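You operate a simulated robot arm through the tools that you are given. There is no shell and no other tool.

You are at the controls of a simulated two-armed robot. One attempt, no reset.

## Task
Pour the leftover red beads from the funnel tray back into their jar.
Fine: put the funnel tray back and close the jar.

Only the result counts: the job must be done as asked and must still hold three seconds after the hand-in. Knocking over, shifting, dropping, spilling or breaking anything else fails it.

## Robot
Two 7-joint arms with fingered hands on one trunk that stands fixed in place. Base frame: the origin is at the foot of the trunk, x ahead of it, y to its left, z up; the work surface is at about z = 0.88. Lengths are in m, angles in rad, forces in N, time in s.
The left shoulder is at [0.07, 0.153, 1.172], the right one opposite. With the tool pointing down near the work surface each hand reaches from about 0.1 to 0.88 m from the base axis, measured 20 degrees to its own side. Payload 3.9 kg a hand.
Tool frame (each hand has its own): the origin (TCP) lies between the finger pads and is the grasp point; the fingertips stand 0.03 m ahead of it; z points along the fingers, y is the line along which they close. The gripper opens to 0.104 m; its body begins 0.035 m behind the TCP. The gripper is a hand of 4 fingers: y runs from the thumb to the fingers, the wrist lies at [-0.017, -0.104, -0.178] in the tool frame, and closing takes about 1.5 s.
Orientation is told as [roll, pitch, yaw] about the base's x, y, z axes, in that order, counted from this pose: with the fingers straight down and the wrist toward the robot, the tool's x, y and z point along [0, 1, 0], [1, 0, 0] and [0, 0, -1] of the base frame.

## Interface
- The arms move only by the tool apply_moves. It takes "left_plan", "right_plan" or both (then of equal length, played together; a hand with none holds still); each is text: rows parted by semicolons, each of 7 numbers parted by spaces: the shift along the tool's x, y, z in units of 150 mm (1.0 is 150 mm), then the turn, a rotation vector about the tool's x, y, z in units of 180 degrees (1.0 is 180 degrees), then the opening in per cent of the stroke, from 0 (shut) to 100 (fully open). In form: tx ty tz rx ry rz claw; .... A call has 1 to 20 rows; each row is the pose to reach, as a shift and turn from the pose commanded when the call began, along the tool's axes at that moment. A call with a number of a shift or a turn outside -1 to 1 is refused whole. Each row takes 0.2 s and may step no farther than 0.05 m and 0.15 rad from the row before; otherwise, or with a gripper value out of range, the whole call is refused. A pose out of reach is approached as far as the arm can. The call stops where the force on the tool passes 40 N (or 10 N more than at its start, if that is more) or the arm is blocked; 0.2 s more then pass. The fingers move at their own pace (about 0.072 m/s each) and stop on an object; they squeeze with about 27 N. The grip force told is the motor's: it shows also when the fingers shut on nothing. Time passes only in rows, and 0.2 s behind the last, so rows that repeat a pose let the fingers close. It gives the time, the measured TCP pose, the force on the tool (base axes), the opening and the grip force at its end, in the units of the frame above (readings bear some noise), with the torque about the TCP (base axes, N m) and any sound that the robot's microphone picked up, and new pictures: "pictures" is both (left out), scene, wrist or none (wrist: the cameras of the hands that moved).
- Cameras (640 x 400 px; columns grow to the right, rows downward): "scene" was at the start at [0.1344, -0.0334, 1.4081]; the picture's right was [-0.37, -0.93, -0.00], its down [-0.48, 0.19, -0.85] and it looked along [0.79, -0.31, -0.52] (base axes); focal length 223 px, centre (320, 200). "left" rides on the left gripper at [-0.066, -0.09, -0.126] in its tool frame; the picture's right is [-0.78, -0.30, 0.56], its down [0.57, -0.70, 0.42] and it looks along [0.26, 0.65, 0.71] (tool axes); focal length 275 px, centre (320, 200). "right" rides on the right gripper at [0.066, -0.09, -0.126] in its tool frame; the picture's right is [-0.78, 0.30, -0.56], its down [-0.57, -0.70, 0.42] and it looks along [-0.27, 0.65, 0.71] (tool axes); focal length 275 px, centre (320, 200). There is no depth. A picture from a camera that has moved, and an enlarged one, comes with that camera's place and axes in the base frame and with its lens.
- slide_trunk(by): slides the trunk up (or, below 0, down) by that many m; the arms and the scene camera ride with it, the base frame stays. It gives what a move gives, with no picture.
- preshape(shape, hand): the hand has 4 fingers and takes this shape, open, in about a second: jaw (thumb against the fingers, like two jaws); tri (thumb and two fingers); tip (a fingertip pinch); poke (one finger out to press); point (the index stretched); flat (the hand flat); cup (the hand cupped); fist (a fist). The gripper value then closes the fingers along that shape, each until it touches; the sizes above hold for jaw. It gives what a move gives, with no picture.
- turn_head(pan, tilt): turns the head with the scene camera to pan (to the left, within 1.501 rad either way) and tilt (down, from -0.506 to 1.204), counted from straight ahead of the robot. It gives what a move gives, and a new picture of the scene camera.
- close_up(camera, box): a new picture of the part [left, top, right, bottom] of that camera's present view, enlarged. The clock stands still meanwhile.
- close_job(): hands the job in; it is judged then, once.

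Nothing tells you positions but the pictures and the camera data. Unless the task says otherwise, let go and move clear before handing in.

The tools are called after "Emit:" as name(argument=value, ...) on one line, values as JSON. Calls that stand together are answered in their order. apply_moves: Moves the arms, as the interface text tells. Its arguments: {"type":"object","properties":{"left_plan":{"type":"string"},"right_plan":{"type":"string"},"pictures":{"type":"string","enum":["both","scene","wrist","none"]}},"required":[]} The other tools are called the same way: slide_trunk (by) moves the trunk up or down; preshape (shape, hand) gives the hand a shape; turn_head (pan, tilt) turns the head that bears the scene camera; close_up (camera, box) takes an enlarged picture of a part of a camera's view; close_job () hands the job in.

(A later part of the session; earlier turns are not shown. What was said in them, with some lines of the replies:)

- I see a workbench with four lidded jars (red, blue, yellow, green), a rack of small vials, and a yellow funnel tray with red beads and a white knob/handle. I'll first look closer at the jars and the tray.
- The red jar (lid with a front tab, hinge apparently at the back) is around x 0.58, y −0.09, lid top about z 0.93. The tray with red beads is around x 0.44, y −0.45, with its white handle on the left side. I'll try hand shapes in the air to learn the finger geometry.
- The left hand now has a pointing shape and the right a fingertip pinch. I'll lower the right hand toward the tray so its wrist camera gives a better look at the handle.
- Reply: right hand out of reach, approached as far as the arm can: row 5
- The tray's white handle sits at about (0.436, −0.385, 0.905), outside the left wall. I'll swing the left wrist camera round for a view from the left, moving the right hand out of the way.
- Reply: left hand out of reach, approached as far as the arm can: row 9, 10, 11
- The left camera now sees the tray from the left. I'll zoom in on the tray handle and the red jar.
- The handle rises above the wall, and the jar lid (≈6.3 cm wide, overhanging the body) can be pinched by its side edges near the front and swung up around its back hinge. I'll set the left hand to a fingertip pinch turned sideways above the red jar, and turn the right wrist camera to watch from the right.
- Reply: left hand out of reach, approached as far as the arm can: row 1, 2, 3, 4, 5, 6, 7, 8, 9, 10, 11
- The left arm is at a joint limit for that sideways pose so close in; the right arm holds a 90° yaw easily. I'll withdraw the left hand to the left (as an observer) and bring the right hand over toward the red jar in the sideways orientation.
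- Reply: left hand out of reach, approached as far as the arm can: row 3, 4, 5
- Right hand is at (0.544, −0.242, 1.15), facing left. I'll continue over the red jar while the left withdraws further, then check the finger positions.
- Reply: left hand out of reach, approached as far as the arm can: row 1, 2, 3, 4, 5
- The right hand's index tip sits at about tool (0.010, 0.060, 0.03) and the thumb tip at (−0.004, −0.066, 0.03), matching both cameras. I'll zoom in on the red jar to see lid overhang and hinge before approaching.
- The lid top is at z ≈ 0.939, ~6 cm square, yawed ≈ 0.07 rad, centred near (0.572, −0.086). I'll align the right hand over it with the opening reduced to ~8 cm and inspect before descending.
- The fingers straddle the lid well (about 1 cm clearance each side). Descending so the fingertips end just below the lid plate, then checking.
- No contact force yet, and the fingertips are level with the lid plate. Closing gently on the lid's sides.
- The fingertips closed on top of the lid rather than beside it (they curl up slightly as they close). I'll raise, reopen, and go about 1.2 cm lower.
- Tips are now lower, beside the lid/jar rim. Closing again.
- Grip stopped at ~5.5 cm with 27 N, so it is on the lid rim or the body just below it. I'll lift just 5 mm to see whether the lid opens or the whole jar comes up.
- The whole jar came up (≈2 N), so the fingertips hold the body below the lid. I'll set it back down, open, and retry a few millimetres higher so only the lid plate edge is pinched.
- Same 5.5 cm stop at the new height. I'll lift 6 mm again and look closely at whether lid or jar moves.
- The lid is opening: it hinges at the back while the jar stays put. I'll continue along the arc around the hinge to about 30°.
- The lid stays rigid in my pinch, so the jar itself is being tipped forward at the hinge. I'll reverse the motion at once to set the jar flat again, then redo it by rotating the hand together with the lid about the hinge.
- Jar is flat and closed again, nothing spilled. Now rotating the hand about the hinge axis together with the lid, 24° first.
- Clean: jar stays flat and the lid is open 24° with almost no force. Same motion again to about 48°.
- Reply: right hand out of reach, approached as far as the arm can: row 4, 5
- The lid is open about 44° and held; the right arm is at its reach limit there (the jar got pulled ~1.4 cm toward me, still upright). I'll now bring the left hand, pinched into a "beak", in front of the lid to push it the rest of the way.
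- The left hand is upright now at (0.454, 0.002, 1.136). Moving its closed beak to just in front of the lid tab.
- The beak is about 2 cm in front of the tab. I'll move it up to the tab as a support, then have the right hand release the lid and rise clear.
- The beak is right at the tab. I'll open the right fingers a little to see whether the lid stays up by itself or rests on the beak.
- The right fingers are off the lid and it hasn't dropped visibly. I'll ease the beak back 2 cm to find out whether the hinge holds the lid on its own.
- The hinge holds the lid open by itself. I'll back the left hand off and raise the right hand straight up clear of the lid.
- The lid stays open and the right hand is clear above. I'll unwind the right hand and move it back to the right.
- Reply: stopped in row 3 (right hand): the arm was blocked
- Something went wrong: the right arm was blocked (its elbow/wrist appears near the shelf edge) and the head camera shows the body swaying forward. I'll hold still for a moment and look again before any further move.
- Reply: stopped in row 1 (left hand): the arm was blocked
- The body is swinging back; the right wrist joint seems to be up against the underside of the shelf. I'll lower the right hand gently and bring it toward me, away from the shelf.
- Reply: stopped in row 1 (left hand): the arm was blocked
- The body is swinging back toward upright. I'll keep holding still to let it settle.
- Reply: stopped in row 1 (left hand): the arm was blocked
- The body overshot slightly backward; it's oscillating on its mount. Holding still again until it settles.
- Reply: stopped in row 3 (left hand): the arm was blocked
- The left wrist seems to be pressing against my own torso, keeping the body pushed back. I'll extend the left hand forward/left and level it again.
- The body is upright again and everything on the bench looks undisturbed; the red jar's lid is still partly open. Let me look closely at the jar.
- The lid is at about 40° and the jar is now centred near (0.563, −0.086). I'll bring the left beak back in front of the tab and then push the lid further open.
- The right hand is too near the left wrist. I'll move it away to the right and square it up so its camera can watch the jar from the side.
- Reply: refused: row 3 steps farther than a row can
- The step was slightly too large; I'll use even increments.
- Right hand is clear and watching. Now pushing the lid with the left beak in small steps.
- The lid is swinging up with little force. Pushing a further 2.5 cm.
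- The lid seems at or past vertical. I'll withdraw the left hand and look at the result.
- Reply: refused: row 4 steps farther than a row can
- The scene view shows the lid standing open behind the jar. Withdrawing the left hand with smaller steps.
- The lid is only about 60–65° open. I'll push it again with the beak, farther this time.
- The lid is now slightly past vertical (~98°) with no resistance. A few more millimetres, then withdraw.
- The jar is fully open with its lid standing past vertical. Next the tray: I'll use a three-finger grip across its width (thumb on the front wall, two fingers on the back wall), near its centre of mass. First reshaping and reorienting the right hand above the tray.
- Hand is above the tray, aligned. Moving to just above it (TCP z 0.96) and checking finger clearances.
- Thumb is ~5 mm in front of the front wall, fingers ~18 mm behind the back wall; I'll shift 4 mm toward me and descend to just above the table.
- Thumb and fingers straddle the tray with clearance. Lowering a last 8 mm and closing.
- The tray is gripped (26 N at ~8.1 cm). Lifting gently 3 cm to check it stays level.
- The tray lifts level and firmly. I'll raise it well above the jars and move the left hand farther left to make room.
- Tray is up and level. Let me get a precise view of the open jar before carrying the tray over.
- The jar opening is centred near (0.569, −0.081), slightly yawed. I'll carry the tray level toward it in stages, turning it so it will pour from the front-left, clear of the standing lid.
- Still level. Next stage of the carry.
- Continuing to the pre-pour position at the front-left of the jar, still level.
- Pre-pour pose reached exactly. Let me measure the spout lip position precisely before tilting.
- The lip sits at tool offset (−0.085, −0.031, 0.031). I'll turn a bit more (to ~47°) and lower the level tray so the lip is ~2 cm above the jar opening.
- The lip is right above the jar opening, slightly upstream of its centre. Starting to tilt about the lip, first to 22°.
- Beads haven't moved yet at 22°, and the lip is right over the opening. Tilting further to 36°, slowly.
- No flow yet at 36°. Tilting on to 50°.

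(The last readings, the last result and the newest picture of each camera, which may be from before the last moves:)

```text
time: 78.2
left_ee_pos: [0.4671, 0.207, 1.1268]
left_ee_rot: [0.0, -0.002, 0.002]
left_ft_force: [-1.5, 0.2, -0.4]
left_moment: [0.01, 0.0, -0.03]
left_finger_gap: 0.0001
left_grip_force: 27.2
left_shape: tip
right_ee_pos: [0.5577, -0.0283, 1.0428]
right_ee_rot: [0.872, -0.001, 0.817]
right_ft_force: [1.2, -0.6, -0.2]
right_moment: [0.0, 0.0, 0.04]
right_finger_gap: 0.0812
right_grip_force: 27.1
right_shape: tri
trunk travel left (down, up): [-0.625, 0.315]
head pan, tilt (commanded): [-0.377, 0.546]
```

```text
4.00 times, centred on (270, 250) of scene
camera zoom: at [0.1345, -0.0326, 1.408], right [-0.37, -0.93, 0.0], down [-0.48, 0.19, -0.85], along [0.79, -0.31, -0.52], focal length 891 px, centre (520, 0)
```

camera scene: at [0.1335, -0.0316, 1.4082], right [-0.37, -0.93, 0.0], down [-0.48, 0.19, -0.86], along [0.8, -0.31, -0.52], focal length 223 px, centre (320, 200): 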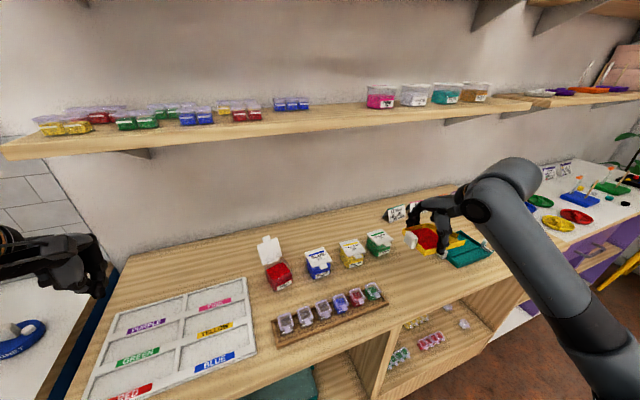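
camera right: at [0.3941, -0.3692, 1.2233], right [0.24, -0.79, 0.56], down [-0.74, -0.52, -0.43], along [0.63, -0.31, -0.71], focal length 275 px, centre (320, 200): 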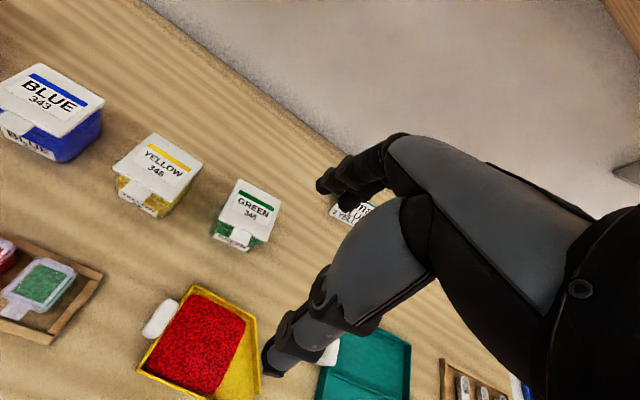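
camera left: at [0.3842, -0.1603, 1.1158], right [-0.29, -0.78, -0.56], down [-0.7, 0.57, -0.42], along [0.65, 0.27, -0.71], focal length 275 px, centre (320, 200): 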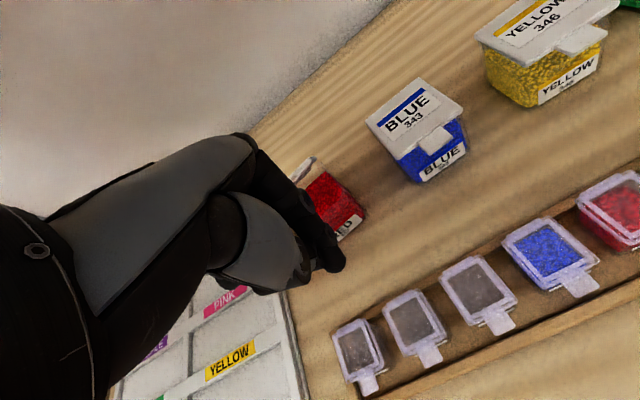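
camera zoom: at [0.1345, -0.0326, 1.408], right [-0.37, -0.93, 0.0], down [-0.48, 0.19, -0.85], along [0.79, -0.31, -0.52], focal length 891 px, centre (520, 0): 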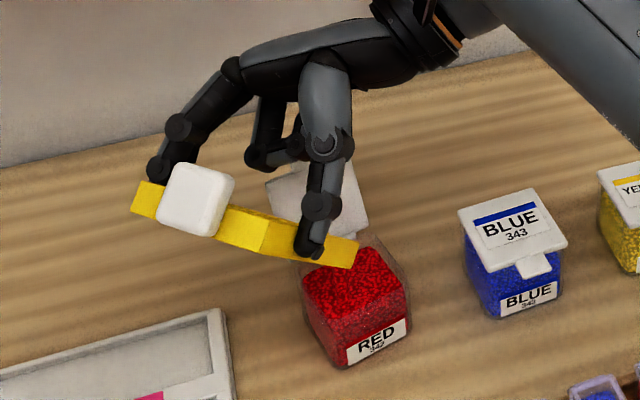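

The tray's beads have slid out into the jar and its level has risen, with nothing spilled that I can see. A little extra tilt and a pause to make sure it is empty.

Emit:
apply_moves(right_plan="-0.0145 0 -0.0338 0 0.0194 0 74; -0.0294 0 -0.0675 0 0.0389 0 74; -0.0294 0 -0.0675 0 0.0389 0 74; -0.0294 0 -0.0675 0 0.0389 0 74", pictures="none")

Emit:
close_up(camera="right", box=[200, 200, 520, 400])

Emit:
close_up(camera="scene", box=[230, 220, 330, 300])

```text
time: 79.2
left_ee_pos: [0.4667, 0.2066, 1.1266]
left_ee_rot: [0.0, 0.0, 0.002]
left_ft_force: [-0.1, 0.4, -1.2]
left_moment: [-0.01, 0.01, 0.01]
left_finger_gap: 0.0
left_grip_force: 26.8
left_shape: tip
right_ee_pos: [0.5643, -0.0359, 1.0459]
right_ee_rot: [0.995, 0.001, 0.818]
right_ft_force: [-0.3, -0.2, -0.3]
right_moment: [-0.04, -0.03, -0.02]
right_finger_gap: 0.0814
right_grip_force: 26.7
right_shape: tri
trunk travel left (down, up): [-0.625, 0.315]
head pan, tilt (commanded): [-0.377, 0.546]
```

```text
2.00 times, centred on (360, 300) of right
camera zoom: at [0.5549, -0.1496, 1.1707], right [0.85, -0.39, -0.35], down [-0.51, -0.48, -0.71], along [0.11, 0.78, -0.61], focal length 551 px, centre (240, 0)
```

zoom: 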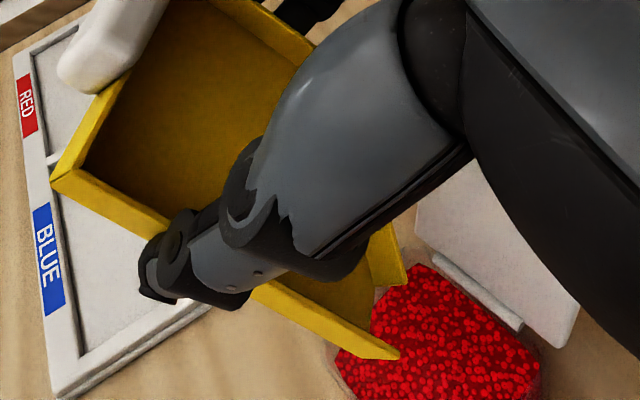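

```text
5.00 times, centred on (280, 260) of scene
camera zoom: at [0.1346, -0.0326, 1.408], right [-0.37, -0.93, 0.0], down [-0.48, 0.19, -0.85], along [0.79, -0.31, -0.52], focal length 1114 px, centre (520, -100)
```

zoom: 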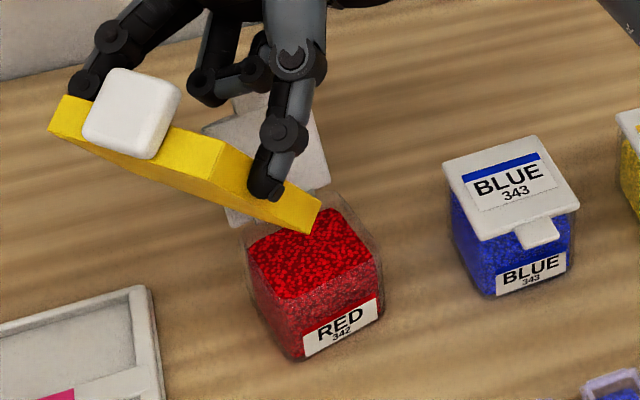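

The visible tray floor is empty. Untilting the tray back to level about the lip, rising a little.

Emit:
apply_moves(right_plan="0.04 0 0.07 0 -0.0444 0 74; 0.069 0 0.142 0 -0.0889 0 74; 0.085 0 0.215 0 -0.1333 0 74; 0.0904 0 0.288 0 -0.1778 0 74; 0.0843 0 0.358 0 -0.2222 0 74; 0.0661 0 0.424 0 -0.2667 0 74; 0.051 0 0.457 0 -0.2889 0 74; 0.0273 0 0.497 0 -0.3167 0 74; 0.0273 0 0.497 0 -0.3167 0 74", pictures="none")

Emit:
close_up(camera="right", box=[100, 150, 520, 400])

Emit:
close_up(camera="scene", box=[200, 180, 340, 300])

```text
time: 81.2
left_ee_pos: [0.4673, 0.2062, 1.1271]
left_ee_rot: [0.0, 0.0, 0.001]
left_ft_force: [0.0, 0.5, -0.2]
left_moment: [0.01, 0.02, 0.04]
left_finger_gap: 0.0
left_grip_force: 27.1
left_shape: tip
right_ee_pos: [0.5179, 0.0078, 1.01]
right_ee_rot: [-0.004, 0.0, 0.819]
right_ft_force: [-0.1, -0.4, -0.6]
right_moment: [0.02, 0.04, -0.02]
right_finger_gap: 0.0813
right_grip_force: 26.5
right_shape: tri
trunk travel left (down, up): [-0.625, 0.315]
head pan, tilt (commanded): [-0.377, 0.546]
```

```text
1.52 times, centred on (310, 275) of right
camera zoom: at [0.4083, -0.0126, 1.1351], right [0.77, -0.31, 0.56], down [-0.06, -0.9, -0.42], along [0.64, 0.29, -0.71], focal length 420 px, centre (335, 86)
```

zoom: 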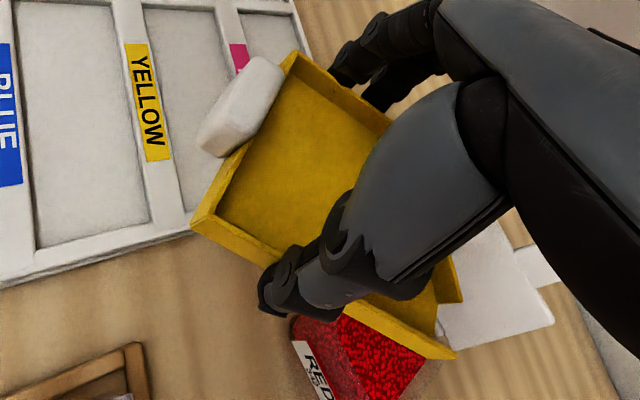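

```text
3.33 times, centred on (270, 240) of scene
camera zoom: at [0.1345, -0.0326, 1.408], right [-0.37, -0.93, 0.0], down [-0.48, 0.19, -0.85], along [0.79, -0.31, -0.52], focal length 743 px, centre (487, 67)
```

zoom: 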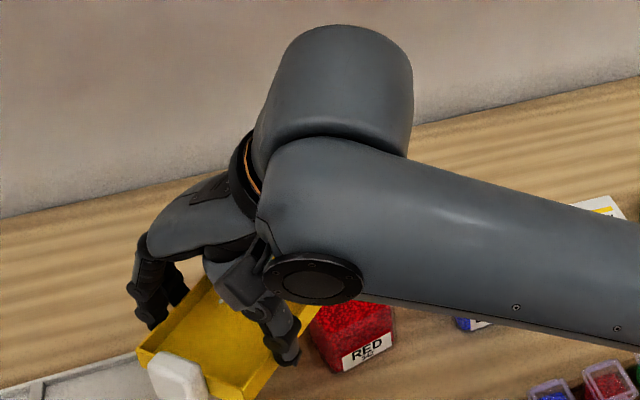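

The tray is completely empty. Carrying it back the same way: up, then toward its place.

Emit:
apply_moves(right_plan="0 0 -0.15 0 0 0 74; 0 0 -0.3 0 0 0 74; -0.05 -0.05 -0.43 0 0 0.01 74; -0.13 -0.18 -0.45 0 0 0.026 74; -0.22 -0.33 -0.45 0 0 0.044 74; -0.31 -0.48 -0.45 0 0 0.063 74; -0.4 -0.63 -0.45 0 0 0.082 74; -0.49 -0.77 -0.45 0 0 0.101 74; -0.555 -0.871 -0.45 0 0 0.1156 74", pictures="none")

Emit:
close_up(camera="scene", box=[230, 150, 430, 310])

```text
time: 83.2
left_ee_pos: [0.4662, 0.2067, 1.1264]
left_ee_rot: [0.0, 0.0, 0.002]
left_ft_force: [1.1, -1.2, 0.3]
left_moment: [-0.02, 0.01, 0.02]
left_finger_gap: 0.0003
left_grip_force: 27.1
left_shape: tip
right_ee_pos: [0.4887, -0.1449, 1.0761]
right_ee_rot: [-0.001, -0.002, 0.455]
right_ft_force: [-0.1, 0.3, 0.1]
right_moment: [0.03, 0.0, -0.03]
right_finger_gap: 0.0812
right_grip_force: 27.0
right_shape: tri
trunk travel left (down, up): [-0.625, 0.315]
head pan, tilt (commanded): [-0.377, 0.546]
```

```text
2.50 times, centred on (330, 230) of scene
camera zoom: at [0.134, -0.0332, 1.4081], right [-0.37, -0.93, 0.0], down [-0.48, 0.19, -0.85], along [0.79, -0.31, -0.52], focal length 557 px, centre (295, 125)
```

zoom: 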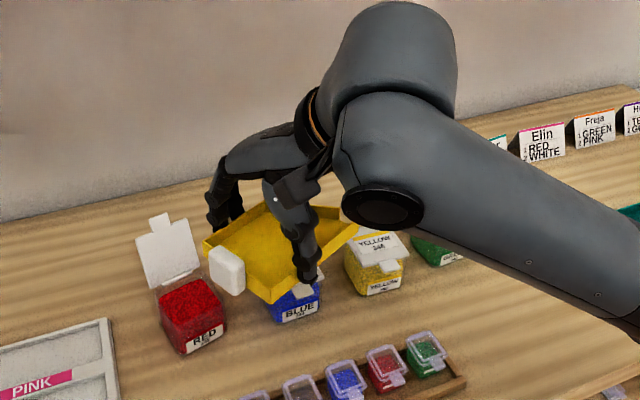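

Jar and bench look fine. Two more carry stages to the tray's original spot.

Emit:
apply_moves(right_plan="-0.08 -0.066 0 0 0 0.009 74; -0.22 -0.182 0 0 0 0.024 74; -0.36 -0.298 0.01 0 0 0.039 74; -0.5 -0.413 0.02 0 0 0.054 74; -0.64 -0.529 0.03 0 0 0.069 74; -0.74 -0.611 0.03 0 0 0.08 74; -0.771 -0.637 0.03 0 0 0.0828 74", pictures="none")

Emit:
apply_moves(right_plan="-0.09 -0.031 0 0 0 0.009 74; -0.26 -0.09 0.02 0 0 0.024 74; -0.43 -0.149 0.03 0 0 0.039 74; -0.6 -0.208 0.05 0 0 0.054 74; -0.77 -0.267 0.07 0 0 0.069 74; -0.88 -0.305 0.07 0 0 0.08 74; -0.92 -0.319 0.07 0 0 0.0831 74; -0.92 -0.319 0.07 0 0 0.0831 74", pictures="none")

Emit:
close_up(camera="scene", box=[360, 170, 500, 310])

```text
time: 84.8
left_ee_pos: [0.4672, 0.206, 1.1261]
left_ee_rot: [0.0, 0.001, 0.0]
left_ft_force: [-0.7, 0.5, 0.6]
left_moment: [-0.01, 0.01, 0.01]
left_finger_gap: 0.0
left_grip_force: 27.3
left_shape: tip
right_ee_pos: [0.4541, -0.2906, 1.0712]
right_ee_rot: [0.0, -0.002, 0.195]
right_ft_force: [0.2, -0.2, 0.9]
right_moment: [0.01, 0.02, 0.01]
right_finger_gap: 0.0811
right_grip_force: 26.5
right_shape: tri
trunk travel left (down, up): [-0.625, 0.315]
head pan, tilt (commanded): [-0.377, 0.546]
```

```text
time: 86.6
left_ee_pos: [0.4655, 0.2066, 1.1241]
left_ee_rot: [0.002, 0.001, 0.002]
left_ft_force: [-0.2, -0.2, 0.5]
left_moment: [-0.01, 0.01, 0.03]
left_finger_gap: 0.0001
left_grip_force: 26.7
left_shape: tip
right_ee_pos: [0.4339, -0.4354, 1.0615]
right_ee_rot: [0.002, -0.003, -0.067]
right_ft_force: [-0.7, 0.6, -0.1]
right_moment: [0.02, 0.01, 0.01]
right_finger_gap: 0.0811
right_grip_force: 27.1
right_shape: tri
trunk travel left (down, up): [-0.625, 0.315]
head pan, tilt (commanded): [-0.377, 0.546]
```

```text
2.86 times, centred on (430, 240) of scene
camera zoom: at [0.1344, -0.0327, 1.408], right [-0.37, -0.93, 0.0], down [-0.48, 0.19, -0.85], along [0.79, -0.31, -0.52], focal length 636 px, centre (6, 86)
```

zoom: 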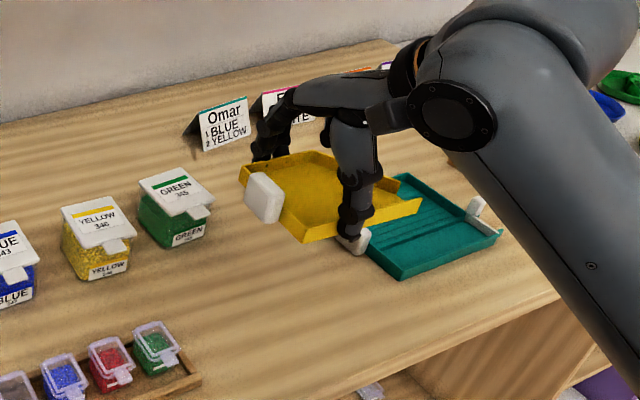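

Directly above its spot. Lowering the tray to the table gently.

Emit:
apply_moves(right_plan="0.005 0.005 0.15 0 0 0 74; 0.01 0.007 0.35 0 0 0 74; 0.01 0.007 0.55 0 0 0 74; 0.01 0.007 0.73 0 0 0 74; 0.01 0.007 0.86 0 0 0 74; 0.01 0.007 0.93 0 0 0 74; 0.01 0.007 0.965 0 0 0 74; 0.01 0.007 0.982 0 0 0 74; 0.01 0.007 0.982 0 0 0 74", pictures="none")

Emit:
close_up(camera="scene", box=[370, 220, 470, 310])

```text
time: 88.6
left_ee_pos: [0.4662, 0.2067, 1.1246]
left_ee_rot: [0.0, 0.001, 0.001]
left_ft_force: [0.0, -0.2, -0.5]
left_moment: [-0.01, 0.0, 0.03]
left_finger_gap: 0.0
left_grip_force: 27.2
left_shape: tip
right_ee_pos: [0.4351, -0.4336, 0.9138]
right_ee_rot: [0.0, -0.002, -0.066]
right_ft_force: [-0.2, 0.5, -0.9]
right_moment: [0.0, -0.01, 0.01]
right_finger_gap: 0.0811
right_grip_force: 27.2
right_shape: tri
trunk travel left (down, up): [-0.625, 0.315]
head pan, tilt (commanded): [-0.377, 0.546]
```

```text
4.44 times, centred on (420, 265) of scene
camera zoom: at [0.1344, -0.0327, 1.4081], right [-0.37, -0.93, 0.0], down [-0.48, 0.19, -0.85], along [0.79, -0.31, -0.52], focal length 990 px, centre (-124, -89)
```

zoom: 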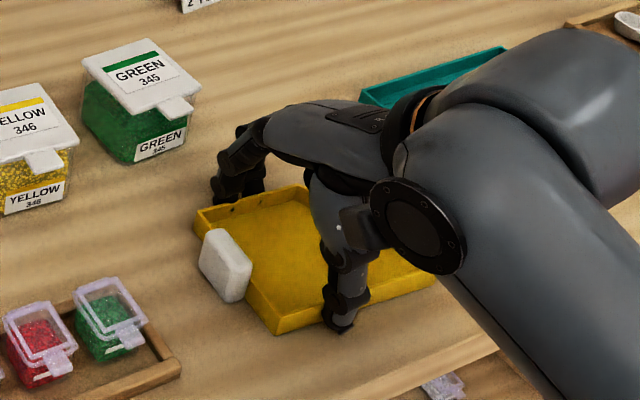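

The tray is back exactly where it was. Releasing and lifting the hand clear.

Emit:
apply_moves(right_plan="0 0 0 0 0 0 84; 0 0 0 0 0 0 94; 0 0 0 0 0 0 100; 0 0 0 0 0 0 100; 0 0 -0.1 0 0 0 100; 0 0 -0.3 0 0 0 100; 0 0 -0.55 0 0 0 100; 0 0 -0.8 0 0 0 100; 0 0 -1.0 0 0 0 100", pictures="scene")

Emit:
close_up(camera="scene", box=[370, 220, 470, 310])

Emit:
close_up(camera="scene", box=[240, 220, 320, 300])

```text
time: 90.6
left_ee_pos: [0.4662, 0.2071, 1.1258]
left_ee_rot: [0.0, 0.001, 0.002]
left_ft_force: [0.7, 0.0, 0.4]
left_moment: [-0.01, 0.01, 0.04]
left_finger_gap: 0.0003
left_grip_force: 27.2
left_shape: tip
right_ee_pos: [0.4342, -0.4338, 1.0647]
right_ee_rot: [-0.001, -0.001, -0.066]
right_ft_force: [-0.4, -0.1, -0.5]
right_moment: [-0.02, 0.01, 0.04]
right_finger_gap: 0.1038
right_grip_force: 0.0
right_shape: tri
trunk travel left (down, up): [-0.625, 0.315]
head pan, tilt (commanded): [-0.377, 0.546]
camera scene: at [0.1344, -0.0324, 1.408], right [-0.37, -0.93, 0.0], down [-0.48, 0.19, -0.85], along [0.79, -0.31, -0.52], focal length 223 px, centre (320, 200)
```

scene: 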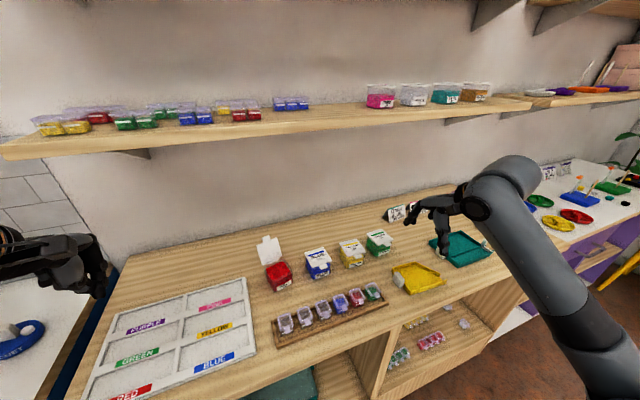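

```text
4.44 times, centred on (420, 265) of scene
camera zoom: at [0.1344, -0.0324, 1.408], right [-0.37, -0.93, 0.0], down [-0.48, 0.19, -0.85], along [0.79, -0.31, -0.52], focal length 990 px, centre (-124, -89)
```

zoom: 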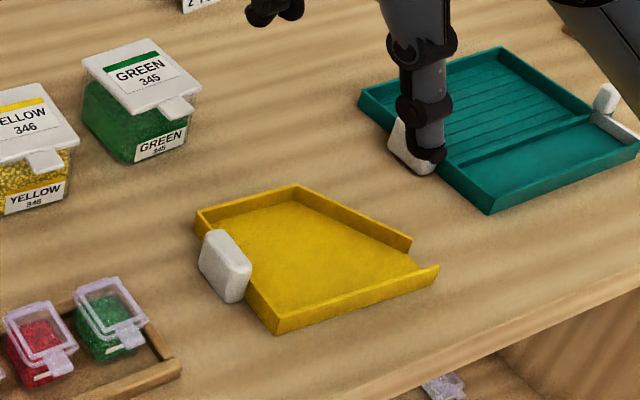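

```text
5.00 times, centred on (280, 260) of scene
camera zoom: at [0.1344, -0.0324, 1.408], right [-0.37, -0.93, 0.0], down [-0.48, 0.19, -0.85], along [0.79, -0.31, -0.52], focal length 1114 px, centre (520, -100)
```

zoom: 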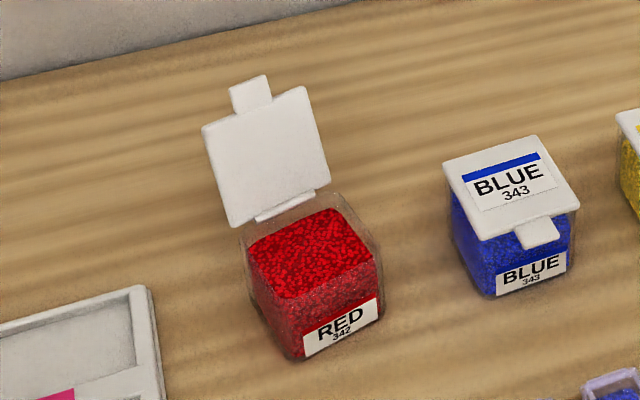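

The tray is empty and back in place; the jar holds the beads. Now to close the lid: I'll bring the left beak around the left side to behind the standing lid.

Emit:
apply_moves(left_plan="-0.16 0.05 0.08 0 0 0 0; -0.33 0.12 0.16 0 0 0 0; -0.5 0.18 0.24 0 0 0 0; -0.67 0.25 0.32 0 0 0 0; -0.84 0.31 0.4 0 0 0 0; -0.98 0.36 0.44 0 0 0 0", pictures="none")

Emit:
apply_moves(left_plan="-0.03 0.15 0.05 0 0 0 0; -0.07 0.32 0.1 0 0 0 0; -0.1 0.49 0.15 0 0 0 0; -0.14 0.66 0.2 0 0 0 0; -0.18 0.8 0.25 0 0 0 0; -0.2 0.833 0.267 0 0 0 0", pictures="both")

Emit:
close_up(camera="scene", box=[220, 180, 340, 300])

```text
time: 92.0
left_ee_pos: [0.5205, 0.0604, 1.0597]
left_ee_rot: [0.001, 0.0, 0.003]
left_ft_force: [0.2, 0.0, 0.6]
left_moment: [0.0, 0.02, 0.02]
left_finger_gap: 0.0
left_grip_force: 27.2
left_shape: tip
right_ee_pos: [0.4358, -0.4349, 1.0627]
right_ee_rot: [0.002, 0.001, -0.066]
right_ft_force: [-0.6, 0.4, -0.4]
right_moment: [0.01, -0.02, 0.0]
right_finger_gap: 0.1037
right_grip_force: 0.0
right_shape: tri
trunk travel left (down, up): [-0.625, 0.315]
head pan, tilt (commanded): [-0.377, 0.546]
```

```text
time: 93.4
left_ee_pos: [0.6443, 0.0302, 1.0188]
left_ee_rot: [-0.002, 0.0, 0.002]
left_ft_force: [-0.8, 0.9, 0.9]
left_moment: [-0.01, -0.01, 0.0]
left_finger_gap: 0.0
left_grip_force: 26.8
left_shape: tip
right_ee_pos: [0.4341, -0.4335, 1.0635]
right_ee_rot: [-0.001, -0.001, -0.066]
right_ft_force: [1.0, -0.7, -0.3]
right_moment: [0.02, 0.01, 0.0]
right_finger_gap: 0.1038
right_grip_force: 0.1
right_shape: tri
trunk travel left (down, up): [-0.625, 0.315]
head pan, tilt (commanded): [-0.377, 0.546]
camera scene: at [0.1343, -0.0328, 1.4081], right [-0.37, -0.93, 0.0], down [-0.48, 0.19, -0.85], along [0.79, -0.31, -0.52], focal length 223 px, centre (320, 200)
camera left: at [0.5563, -0.0368, 1.1441], right [-0.29, -0.78, -0.56], down [-0.7, 0.57, -0.42], along [0.65, 0.27, -0.71], focal length 275 px, centre (320, 200)
```

scene: 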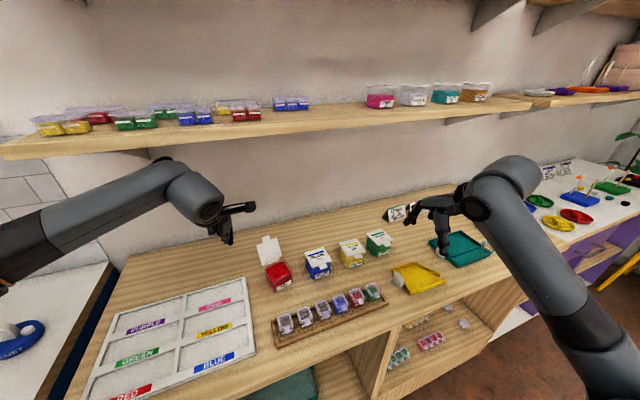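
left: 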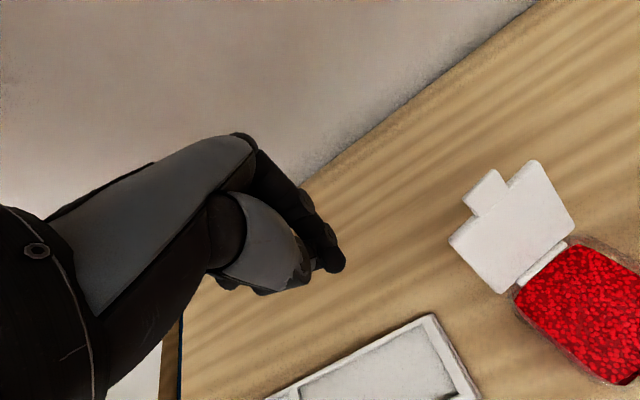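

```text
3.33 times, centred on (280, 240) of scene
camera zoom: at [0.1343, -0.0328, 1.4081], right [-0.37, -0.93, 0.0], down [-0.48, 0.19, -0.85], along [0.79, -0.31, -0.52], focal length 743 px, centre (453, 67)
```

zoom: 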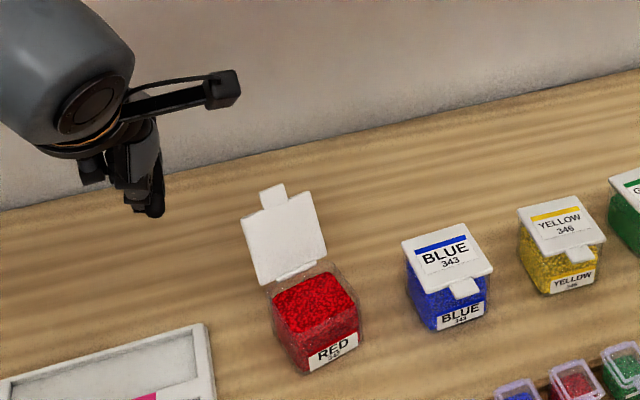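

The lid leans back with its top edge around (0.622, −0.068, 0.992). Sliding the beak sideways to behind it.

Emit:
apply_moves(left_plan="0 0.1 0 0 0 0 0; -0.03 0.16 0.03 0 0 0 0; -0.15 0.16 0.06 0 0 0 0; -0.3 0.16 0.09 0 0 0 0; -0.45 0.16 0.113 0 0 0 0; -0.6 0.16 0.113 0 0 0 0; -0.655 0.16 0.113 0 0 0 0; -0.655 0.16 0.113 0 0 0 0", pictures="wrist")

Emit:
close_up(camera="scene", box=[230, 190, 330, 300])

```text
time: 95.2
left_ee_pos: [0.6693, -0.0676, 1.0029]
left_ee_rot: [-0.001, -0.001, 0.002]
left_ft_force: [-0.3, 0.9, -1.0]
left_moment: [0.0, 0.0, 0.02]
left_finger_gap: 0.0002
left_grip_force: 26.5
left_shape: tip
right_ee_pos: [0.4352, -0.4332, 1.0624]
right_ee_rot: [-0.001, -0.003, -0.067]
right_ft_force: [0.2, -0.2, -0.5]
right_moment: [0.01, 0.02, -0.02]
right_finger_gap: 0.1037
right_grip_force: 0.1
right_shape: tri
trunk travel left (down, up): [-0.625, 0.315]
head pan, tilt (commanded): [-0.377, 0.546]
camera left: at [0.5803, -0.1343, 1.1278], right [-0.29, -0.78, -0.56], down [-0.7, 0.57, -0.42], along [0.65, 0.27, -0.71], focal length 275 px, centre (320, 200)
```

left: 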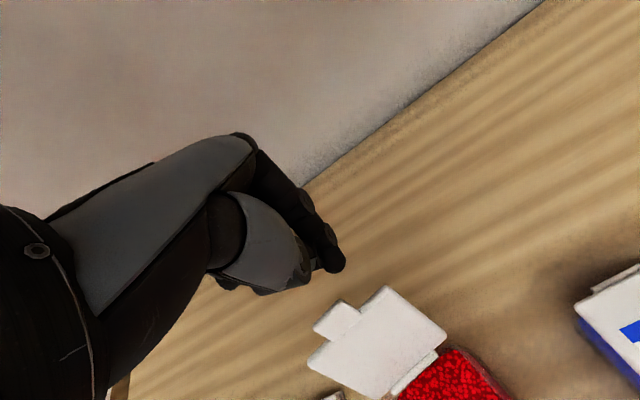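

```text
3.64 times, centred on (280, 245) of scene
camera zoom: at [0.1344, -0.0326, 1.4081], right [-0.37, -0.93, 0.0], down [-0.48, 0.19, -0.85], along [0.79, -0.31, -0.52], focal length 810 px, centre (466, 36)
```

zoom: 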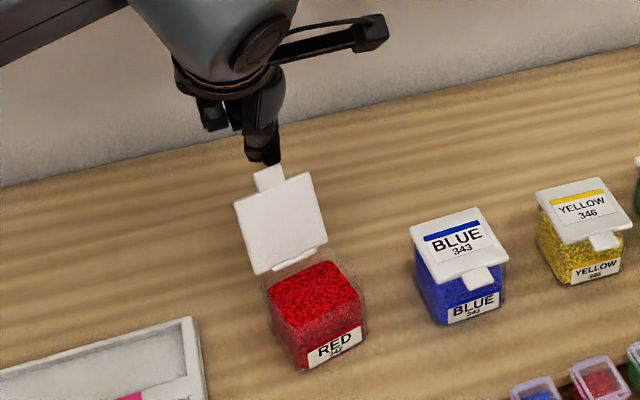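

The beak is right behind the tab. Pulling the lid forward slowly.

Emit:
apply_moves(left_plan="-0.01 -0.08 0 0 0 0 0; -0.03 -0.17 0 0 0 0 0; -0.05 -0.26 0 0 0 0 0; -0.07 -0.35 0 0 0 0 0; -0.09 -0.44 0 0 0 0 0; -0.1 -0.53 0 0 0 0 0; -0.11 -0.6 0 0 0 0 0; -0.11 -0.6 0 0 0 0 0", pictures="wrist")

Emit:
close_up(camera="scene", box=[230, 190, 330, 300])

```text
time: 97.0
left_ee_pos: [0.5806, -0.0842, 1.0021]
left_ee_rot: [-0.001, 0.0, 0.003]
left_ft_force: [0.2, -0.3, -1.1]
left_moment: [0.03, -0.01, 0.01]
left_finger_gap: 0.0002
left_grip_force: 27.0
left_shape: tip
right_ee_pos: [0.4354, -0.4329, 1.0639]
right_ee_rot: [-0.001, -0.002, -0.067]
right_ft_force: [-0.1, -0.3, 0.3]
right_moment: [0.0, 0.01, 0.02]
right_finger_gap: 0.1037
right_grip_force: 0.2
right_shape: tri
trunk travel left (down, up): [-0.625, 0.315]
head pan, tilt (commanded): [-0.377, 0.546]
camera left: at [0.4911, -0.1511, 1.1272], right [-0.29, -0.78, -0.56], down [-0.7, 0.57, -0.42], along [0.65, 0.27, -0.71], focal length 275 px, centre (320, 200)
```

left: 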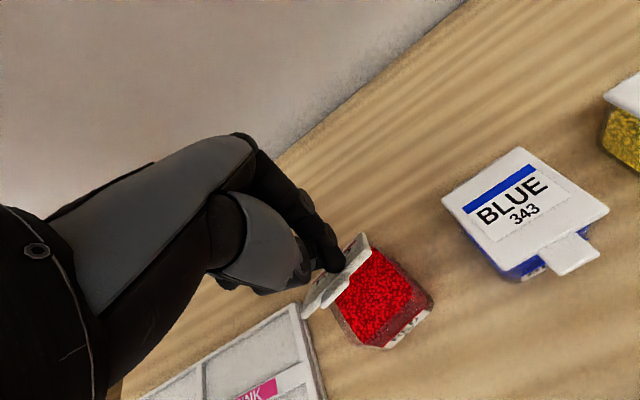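

```text
3.64 times, centred on (280, 245) of scene
camera zoom: at [0.1346, -0.0329, 1.408], right [-0.37, -0.93, 0.0], down [-0.48, 0.19, -0.85], along [0.79, -0.31, -0.52], focal length 810 px, centre (466, 36)
```

zoom: 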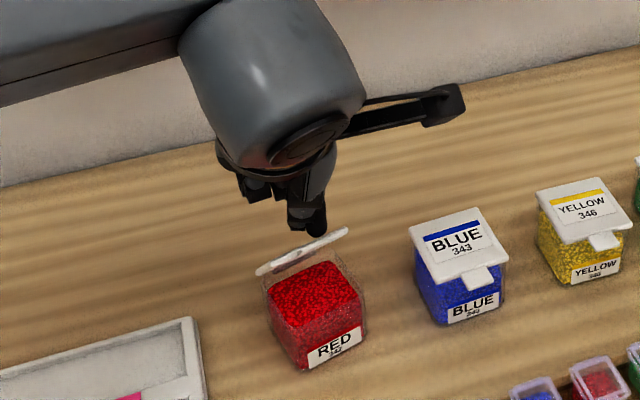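

The lid is swinging forward, at about 45°. Continuing forward and down to lay it shut.

Emit:
apply_moves(left_plan="-0.005 -0.06 0.03 0 0 0 0; -0.01 -0.12 0.07 0 0 0 0; -0.01 -0.17 0.11 0 0 0 0; -0.01 -0.2 0.15 0 0 0 0; -0.01 -0.2 0.18 0 0 0 0; -0.01 -0.2 0.18 0 0 0 0", pictures="wrist")

Emit:
close_up(camera="scene", box=[230, 200, 330, 300])

Emit:
close_up(camera="left", box=[230, 150, 470, 350])

```text
time: 98.4
left_ee_pos: [0.5497, -0.0861, 0.975]
left_ee_rot: [0.0, 0.0, 0.002]
left_ft_force: [-0.2, 0.2, 0.2]
left_moment: [0.01, 0.0, 0.02]
left_finger_gap: 0.0002
left_grip_force: 27.6
left_shape: tip
right_ee_pos: [0.4357, -0.4343, 1.0648]
right_ee_rot: [-0.001, -0.003, -0.067]
right_ft_force: [-0.3, 0.1, -0.5]
right_moment: [0.02, 0.02, -0.02]
right_finger_gap: 0.1037
right_grip_force: 0.1
right_shape: tri
trunk travel left (down, up): [-0.625, 0.315]
head pan, tilt (commanded): [-0.377, 0.546]
camera left: at [0.4601, -0.1527, 1.1001], right [-0.29, -0.78, -0.56], down [-0.7, 0.57, -0.42], along [0.65, 0.27, -0.71], focal length 275 px, centre (320, 200)
```

left: 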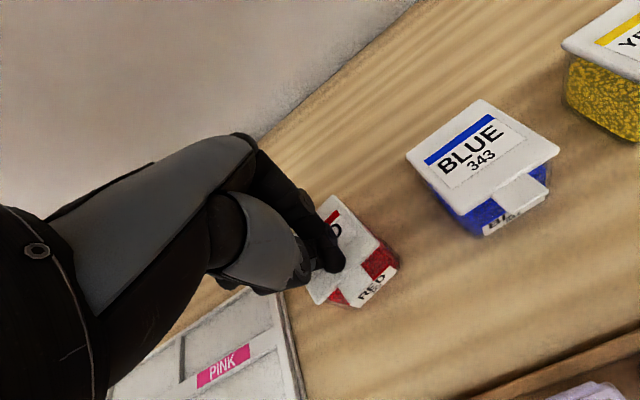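

```text
4.00 times, centred on (280, 250) of scene
camera zoom: at [0.1343, -0.0328, 1.4081], right [-0.37, -0.93, 0.0], down [-0.48, 0.19, -0.85], along [0.79, -0.31, -0.52], focal length 891 px, centre (480, 0)
```

zoom: 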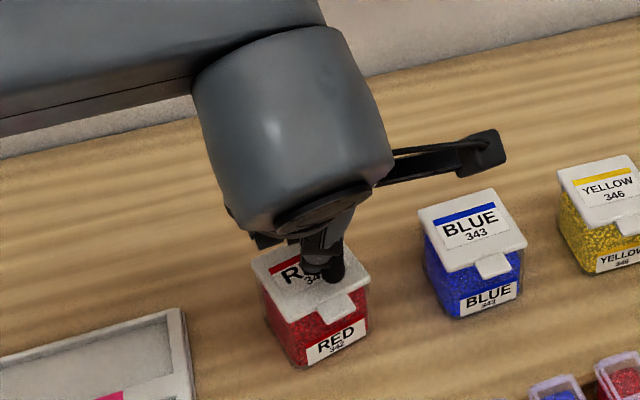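

```text
2.00 times, centred on (350, 250) of left
camera zoom: at [0.4601, -0.1527, 1.1001], right [-0.29, -0.78, -0.56], down [-0.7, 0.57, -0.42], along [0.65, 0.27, -0.71], focal length 551 px, centre (260, 100)
```

zoom: 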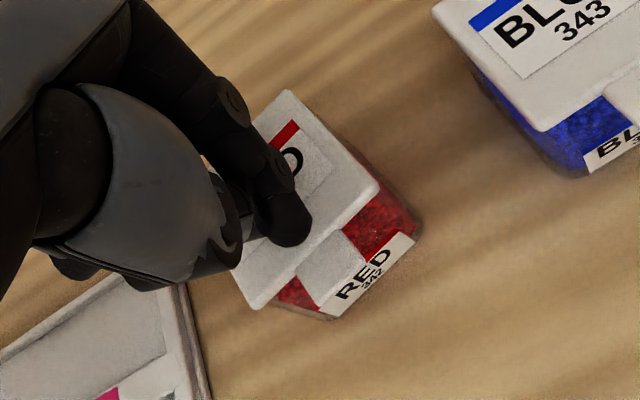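

The lid is almost closed. Pressing down gently at its front.

Emit:
apply_moves(left_plan="0 0 0.02 0 0 0 0; 0 0 0.04 0 0 0 0; 0 0 0.05 0 0 0 0; 0 0 0.05 0 0 0 0", pictures="none")

Emit:
close_up(camera="left", box=[230, 150, 470, 350])

Emit:
close_up(camera="scene", box=[250, 240, 310, 300])

```text
time: 99.4
left_ee_pos: [0.5503, -0.086, 0.968]
left_ee_rot: [-0.001, -0.001, 0.001]
left_ft_force: [0.6, 0.0, 0.5]
left_moment: [-0.01, 0.02, 0.04]
left_finger_gap: 0.0
left_grip_force: 27.1
left_shape: tip
right_ee_pos: [0.4358, -0.4337, 1.0636]
right_ee_rot: [0.001, -0.002, -0.066]
right_ft_force: [0.7, 0.4, 0.7]
right_moment: [0.03, -0.04, 0.03]
right_finger_gap: 0.1041
right_grip_force: 0.1
right_shape: tri
trunk travel left (down, up): [-0.625, 0.315]
head pan, tilt (commanded): [-0.377, 0.546]
```

```text
2.00 times, centred on (350, 250) of left
camera zoom: at [0.4607, -0.1529, 1.0926], right [-0.29, -0.78, -0.56], down [-0.7, 0.57, -0.42], along [0.65, 0.27, -0.71], focal length 551 px, centre (260, 100)
```

zoom: 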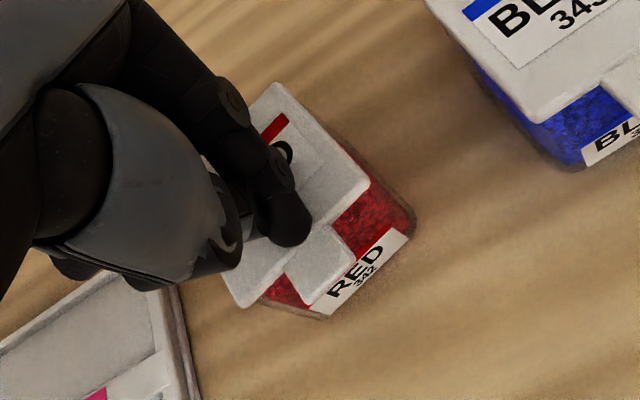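

```text
6.67 times, centred on (280, 270) of scene
camera zoom: at [0.1344, -0.0329, 1.4081], right [-0.37, -0.93, 0.0], down [-0.48, 0.19, -0.85], along [0.79, -0.31, -0.52], focal length 1485 px, centre (587, -267)
```

zoom: 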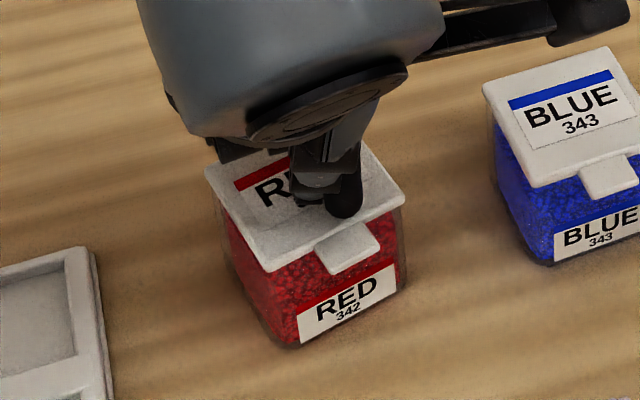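

Nearly no force yet. A few more millimetres down until I feel the lid seat.

Emit:
apply_moves(left_plan="0 0 0.015 0 0 0 0; 0 0 0.03 0 0 0 0; 0 0 0.04 0 0 0 0; 0 0 0.04 0 0 0 0", pictures="none")

Emit:
close_up(camera="scene", box=[250, 240, 310, 300])

```text
time: 100.4
left_ee_pos: [0.5484, -0.0863, 0.963]
left_ee_rot: [-0.001, -0.003, 0.001]
left_ft_force: [-1.9, 0.1, 9.7]
left_moment: [-0.01, 0.01, 0.04]
left_finger_gap: 0.0001
left_grip_force: 26.5
left_shape: tip
right_ee_pos: [0.4342, -0.4335, 1.0643]
right_ee_rot: [0.001, -0.003, -0.067]
right_ft_force: [-0.2, 0.1, -1.0]
right_moment: [-0.01, 0.0, -0.02]
right_finger_gap: 0.1037
right_grip_force: 0.0
right_shape: tri
trunk travel left (down, up): [-0.625, 0.315]
head pan, tilt (commanded): [-0.377, 0.546]
```

```text
6.67 times, centred on (280, 270) of scene
camera zoom: at [0.1327, -0.0325, 1.4083], right [-0.37, -0.93, 0.0], down [-0.48, 0.19, -0.86], along [0.8, -0.31, -0.52], focal length 1485 px, centre (587, -267)
```

zoom: 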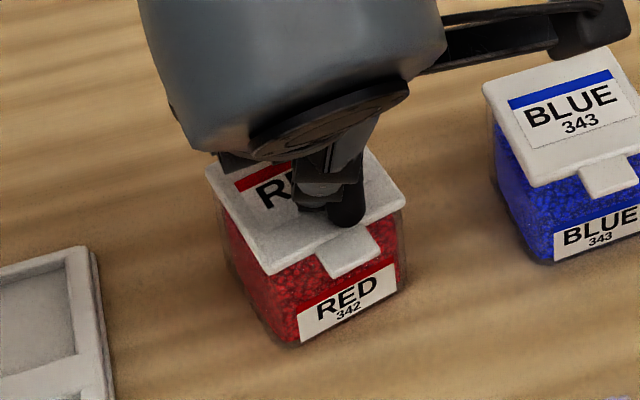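

The lid is seated firmly (≈10 N reaction at the closed height). Lifting off and withdrawing the left hand.

Emit:
apply_moves(left_plan="0 0 -0.04 0 0 0 0; 0 0 -0.12 0 0 0 0; 0 0 -0.3 0 0 0 0; 0 0 -0.5 0 0 0 0; 0.05 -0.1 -0.7 0 0 0 0; 0.2 -0.25 -0.8 0 0 0 0; 0.4 -0.35 -0.9 0 0 0 0; 0.65 -0.4 -0.95 0 0 0 0; 0.9 -0.4 -1.0 0 0 0 0; 1.0 -0.4 -1.0 0 0 0 0", pictures="scene")

Emit:
close_up(camera="scene", box=[250, 230, 320, 300])

Emit:
close_up(camera="scene", box=[320, 200, 500, 310])

Emit:
close_up(camera="left", box=[0, 0, 640, 400])

```text
time: 102.6
left_ee_pos: [0.4895, 0.0642, 1.1117]
left_ee_rot: [0.001, 0.0, 0.002]
left_ft_force: [-0.4, 0.8, -0.5]
left_moment: [-0.03, -0.02, 0.03]
left_finger_gap: 0.0001
left_grip_force: 27.2
left_shape: tip
right_ee_pos: [0.4353, -0.4337, 1.0642]
right_ee_rot: [0.0, -0.001, -0.065]
right_ft_force: [-0.5, -1.2, 0.3]
right_moment: [0.03, 0.0, 0.02]
right_finger_gap: 0.1038
right_grip_force: 0.0
right_shape: tri
trunk travel left (down, up): [-0.625, 0.315]
head pan, tilt (commanded): [-0.377, 0.546]
camera scene: at [0.1344, -0.0327, 1.4081], right [-0.37, -0.93, 0.0], down [-0.48, 0.19, -0.85], along [0.79, -0.31, -0.52], focal length 223 px, centre (320, 200)
```

scene: 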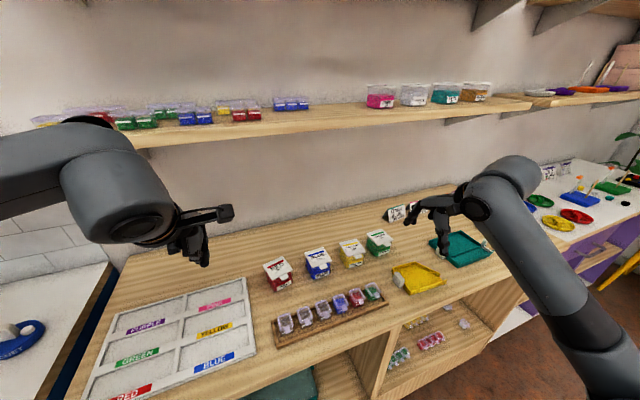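

```text
5.71 times, centred on (285, 265) of scene
camera zoom: at [0.1344, -0.0327, 1.4081], right [-0.37, -0.93, 0.0], down [-0.48, 0.19, -0.85], along [0.79, -0.31, -0.52], focal length 1273 px, centre (520, -171)
```

zoom: 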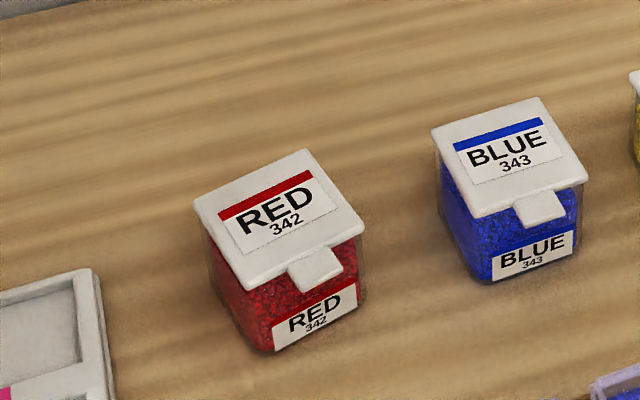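

```text
3.56 times, centred on (410, 255) of scene
camera zoom: at [0.1344, -0.0327, 1.4081], right [-0.37, -0.93, 0.0], down [-0.48, 0.19, -0.85], along [0.79, -0.31, -0.52], focal length 792 px, centre (0, 4)
```

zoom: 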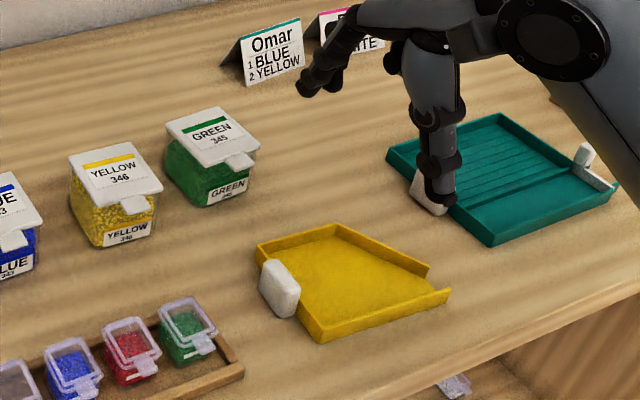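

```text
1.00 times, centred on (320, 200) of left (not enlarged: the box is as wide or as high as the picture)
camera zoom: at [0.3994, -0.0026, 1.2372], right [-0.29, -0.78, -0.56], down [-0.7, 0.57, -0.42], along [0.65, 0.27, -0.71], focal length 275 px, centre (320, 200)
```

zoom: 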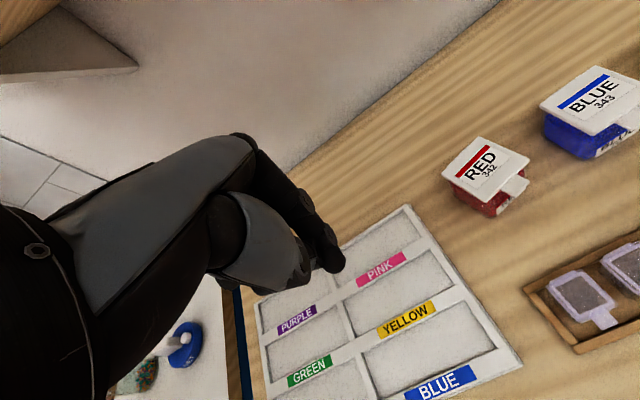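

The jar is closed and the tray is back. One closer check on the lid seating, the surrounding table for stray beads, and the tray.

Emit:
close_up(camera="scene", box=[260, 245, 310, 295])

Emit:
close_up(camera="left", box=[430, 110, 550, 240])

Emit:
close_up(camera="scene", box=[380, 245, 460, 305])

Emit:
close_up(camera="scene", box=[0, 60, 640, 160])

```text
8.00 times, centred on (285, 270) of scene
camera zoom: at [0.1344, -0.0327, 1.4081], right [-0.37, -0.93, 0.0], down [-0.48, 0.19, -0.85], along [0.79, -0.31, -0.52], focal length 1782 px, centre (600, -360)
```

zoom: 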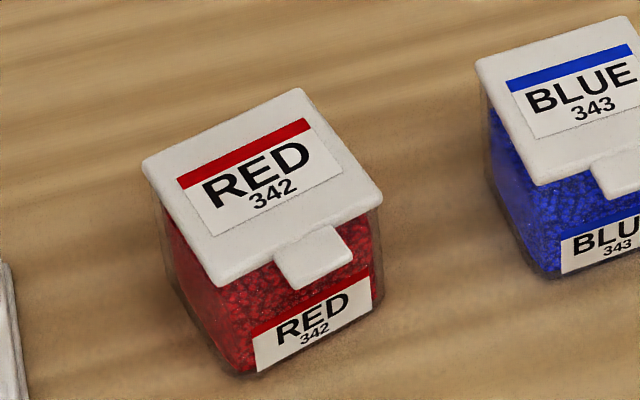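

```text
3.08 times, centred on (490, 175) of left
camera zoom: at [0.3994, -0.0026, 1.2372], right [-0.29, -0.78, -0.56], down [-0.7, 0.57, -0.42], along [0.65, 0.27, -0.71], focal length 847 px, centre (-203, 277)
```

zoom: 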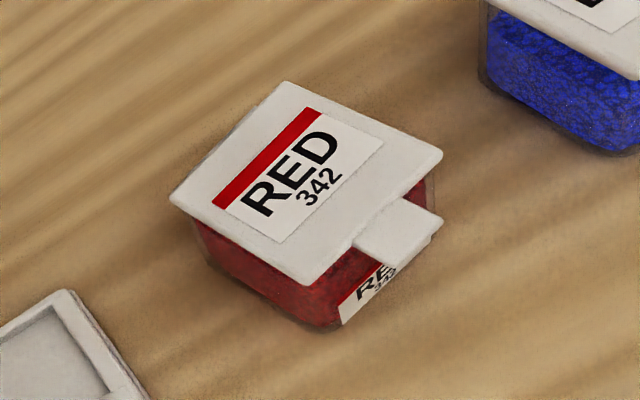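

```text
6.67 times, centred on (420, 275) of scene
camera zoom: at [0.1344, -0.0327, 1.4081], right [-0.37, -0.93, 0.0], down [-0.48, 0.19, -0.85], along [0.79, -0.31, -0.52], focal length 1485 px, centre (-347, -300)
```

zoom: 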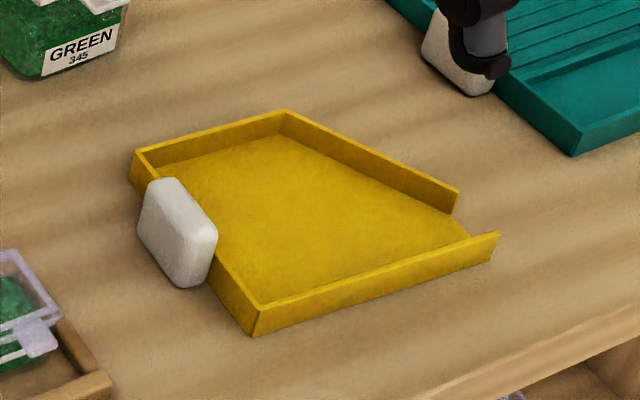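

```text
1.00 times, centred on (320, 110) of scene (not enlarged: the box is as wide or as high as the picture)
camera zoom: at [0.1344, -0.0327, 1.4081], right [-0.37, -0.93, 0.0], down [-0.48, 0.19, -0.85], along [0.79, -0.31, -0.52], focal length 223 px, centre (320, 290)
```

zoom: 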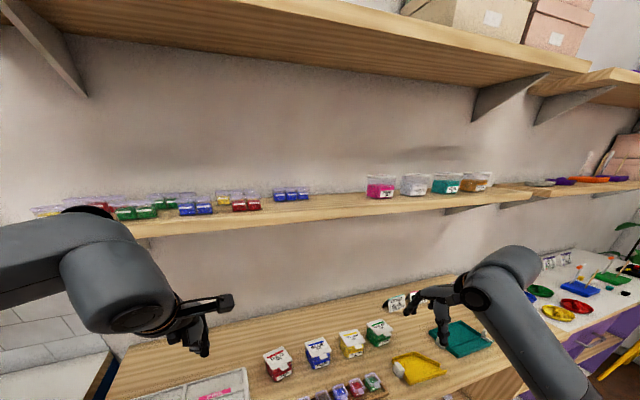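

The lid is flush on the red jar, the empty tray is back in its place, and there are no stray beads. Both hands are clear and the other items look untouched. I'm handing in the job.

Emit:
close_job()

```text
The job is handed in.
```

The job is handed in. The leftover red beads are back in the RED 342 jar, its lid is closed, and the empty funnel tray is back in its original spot. I saw no stray beads on the table.

- **Jar position:** opening the lid slid the red jar slightly. It now stands about 7 mm from where it was and is turned roughly 8°. I left it there rather than risk knocking it.
- **Shelf contact:** while I was withdrawing the right arm after opening the lid, it was blocked, most likely by the underside of the shelf. The robot's body swayed for a few seconds before settling. The items on the shelf and bench looked undisturbed afterwards.
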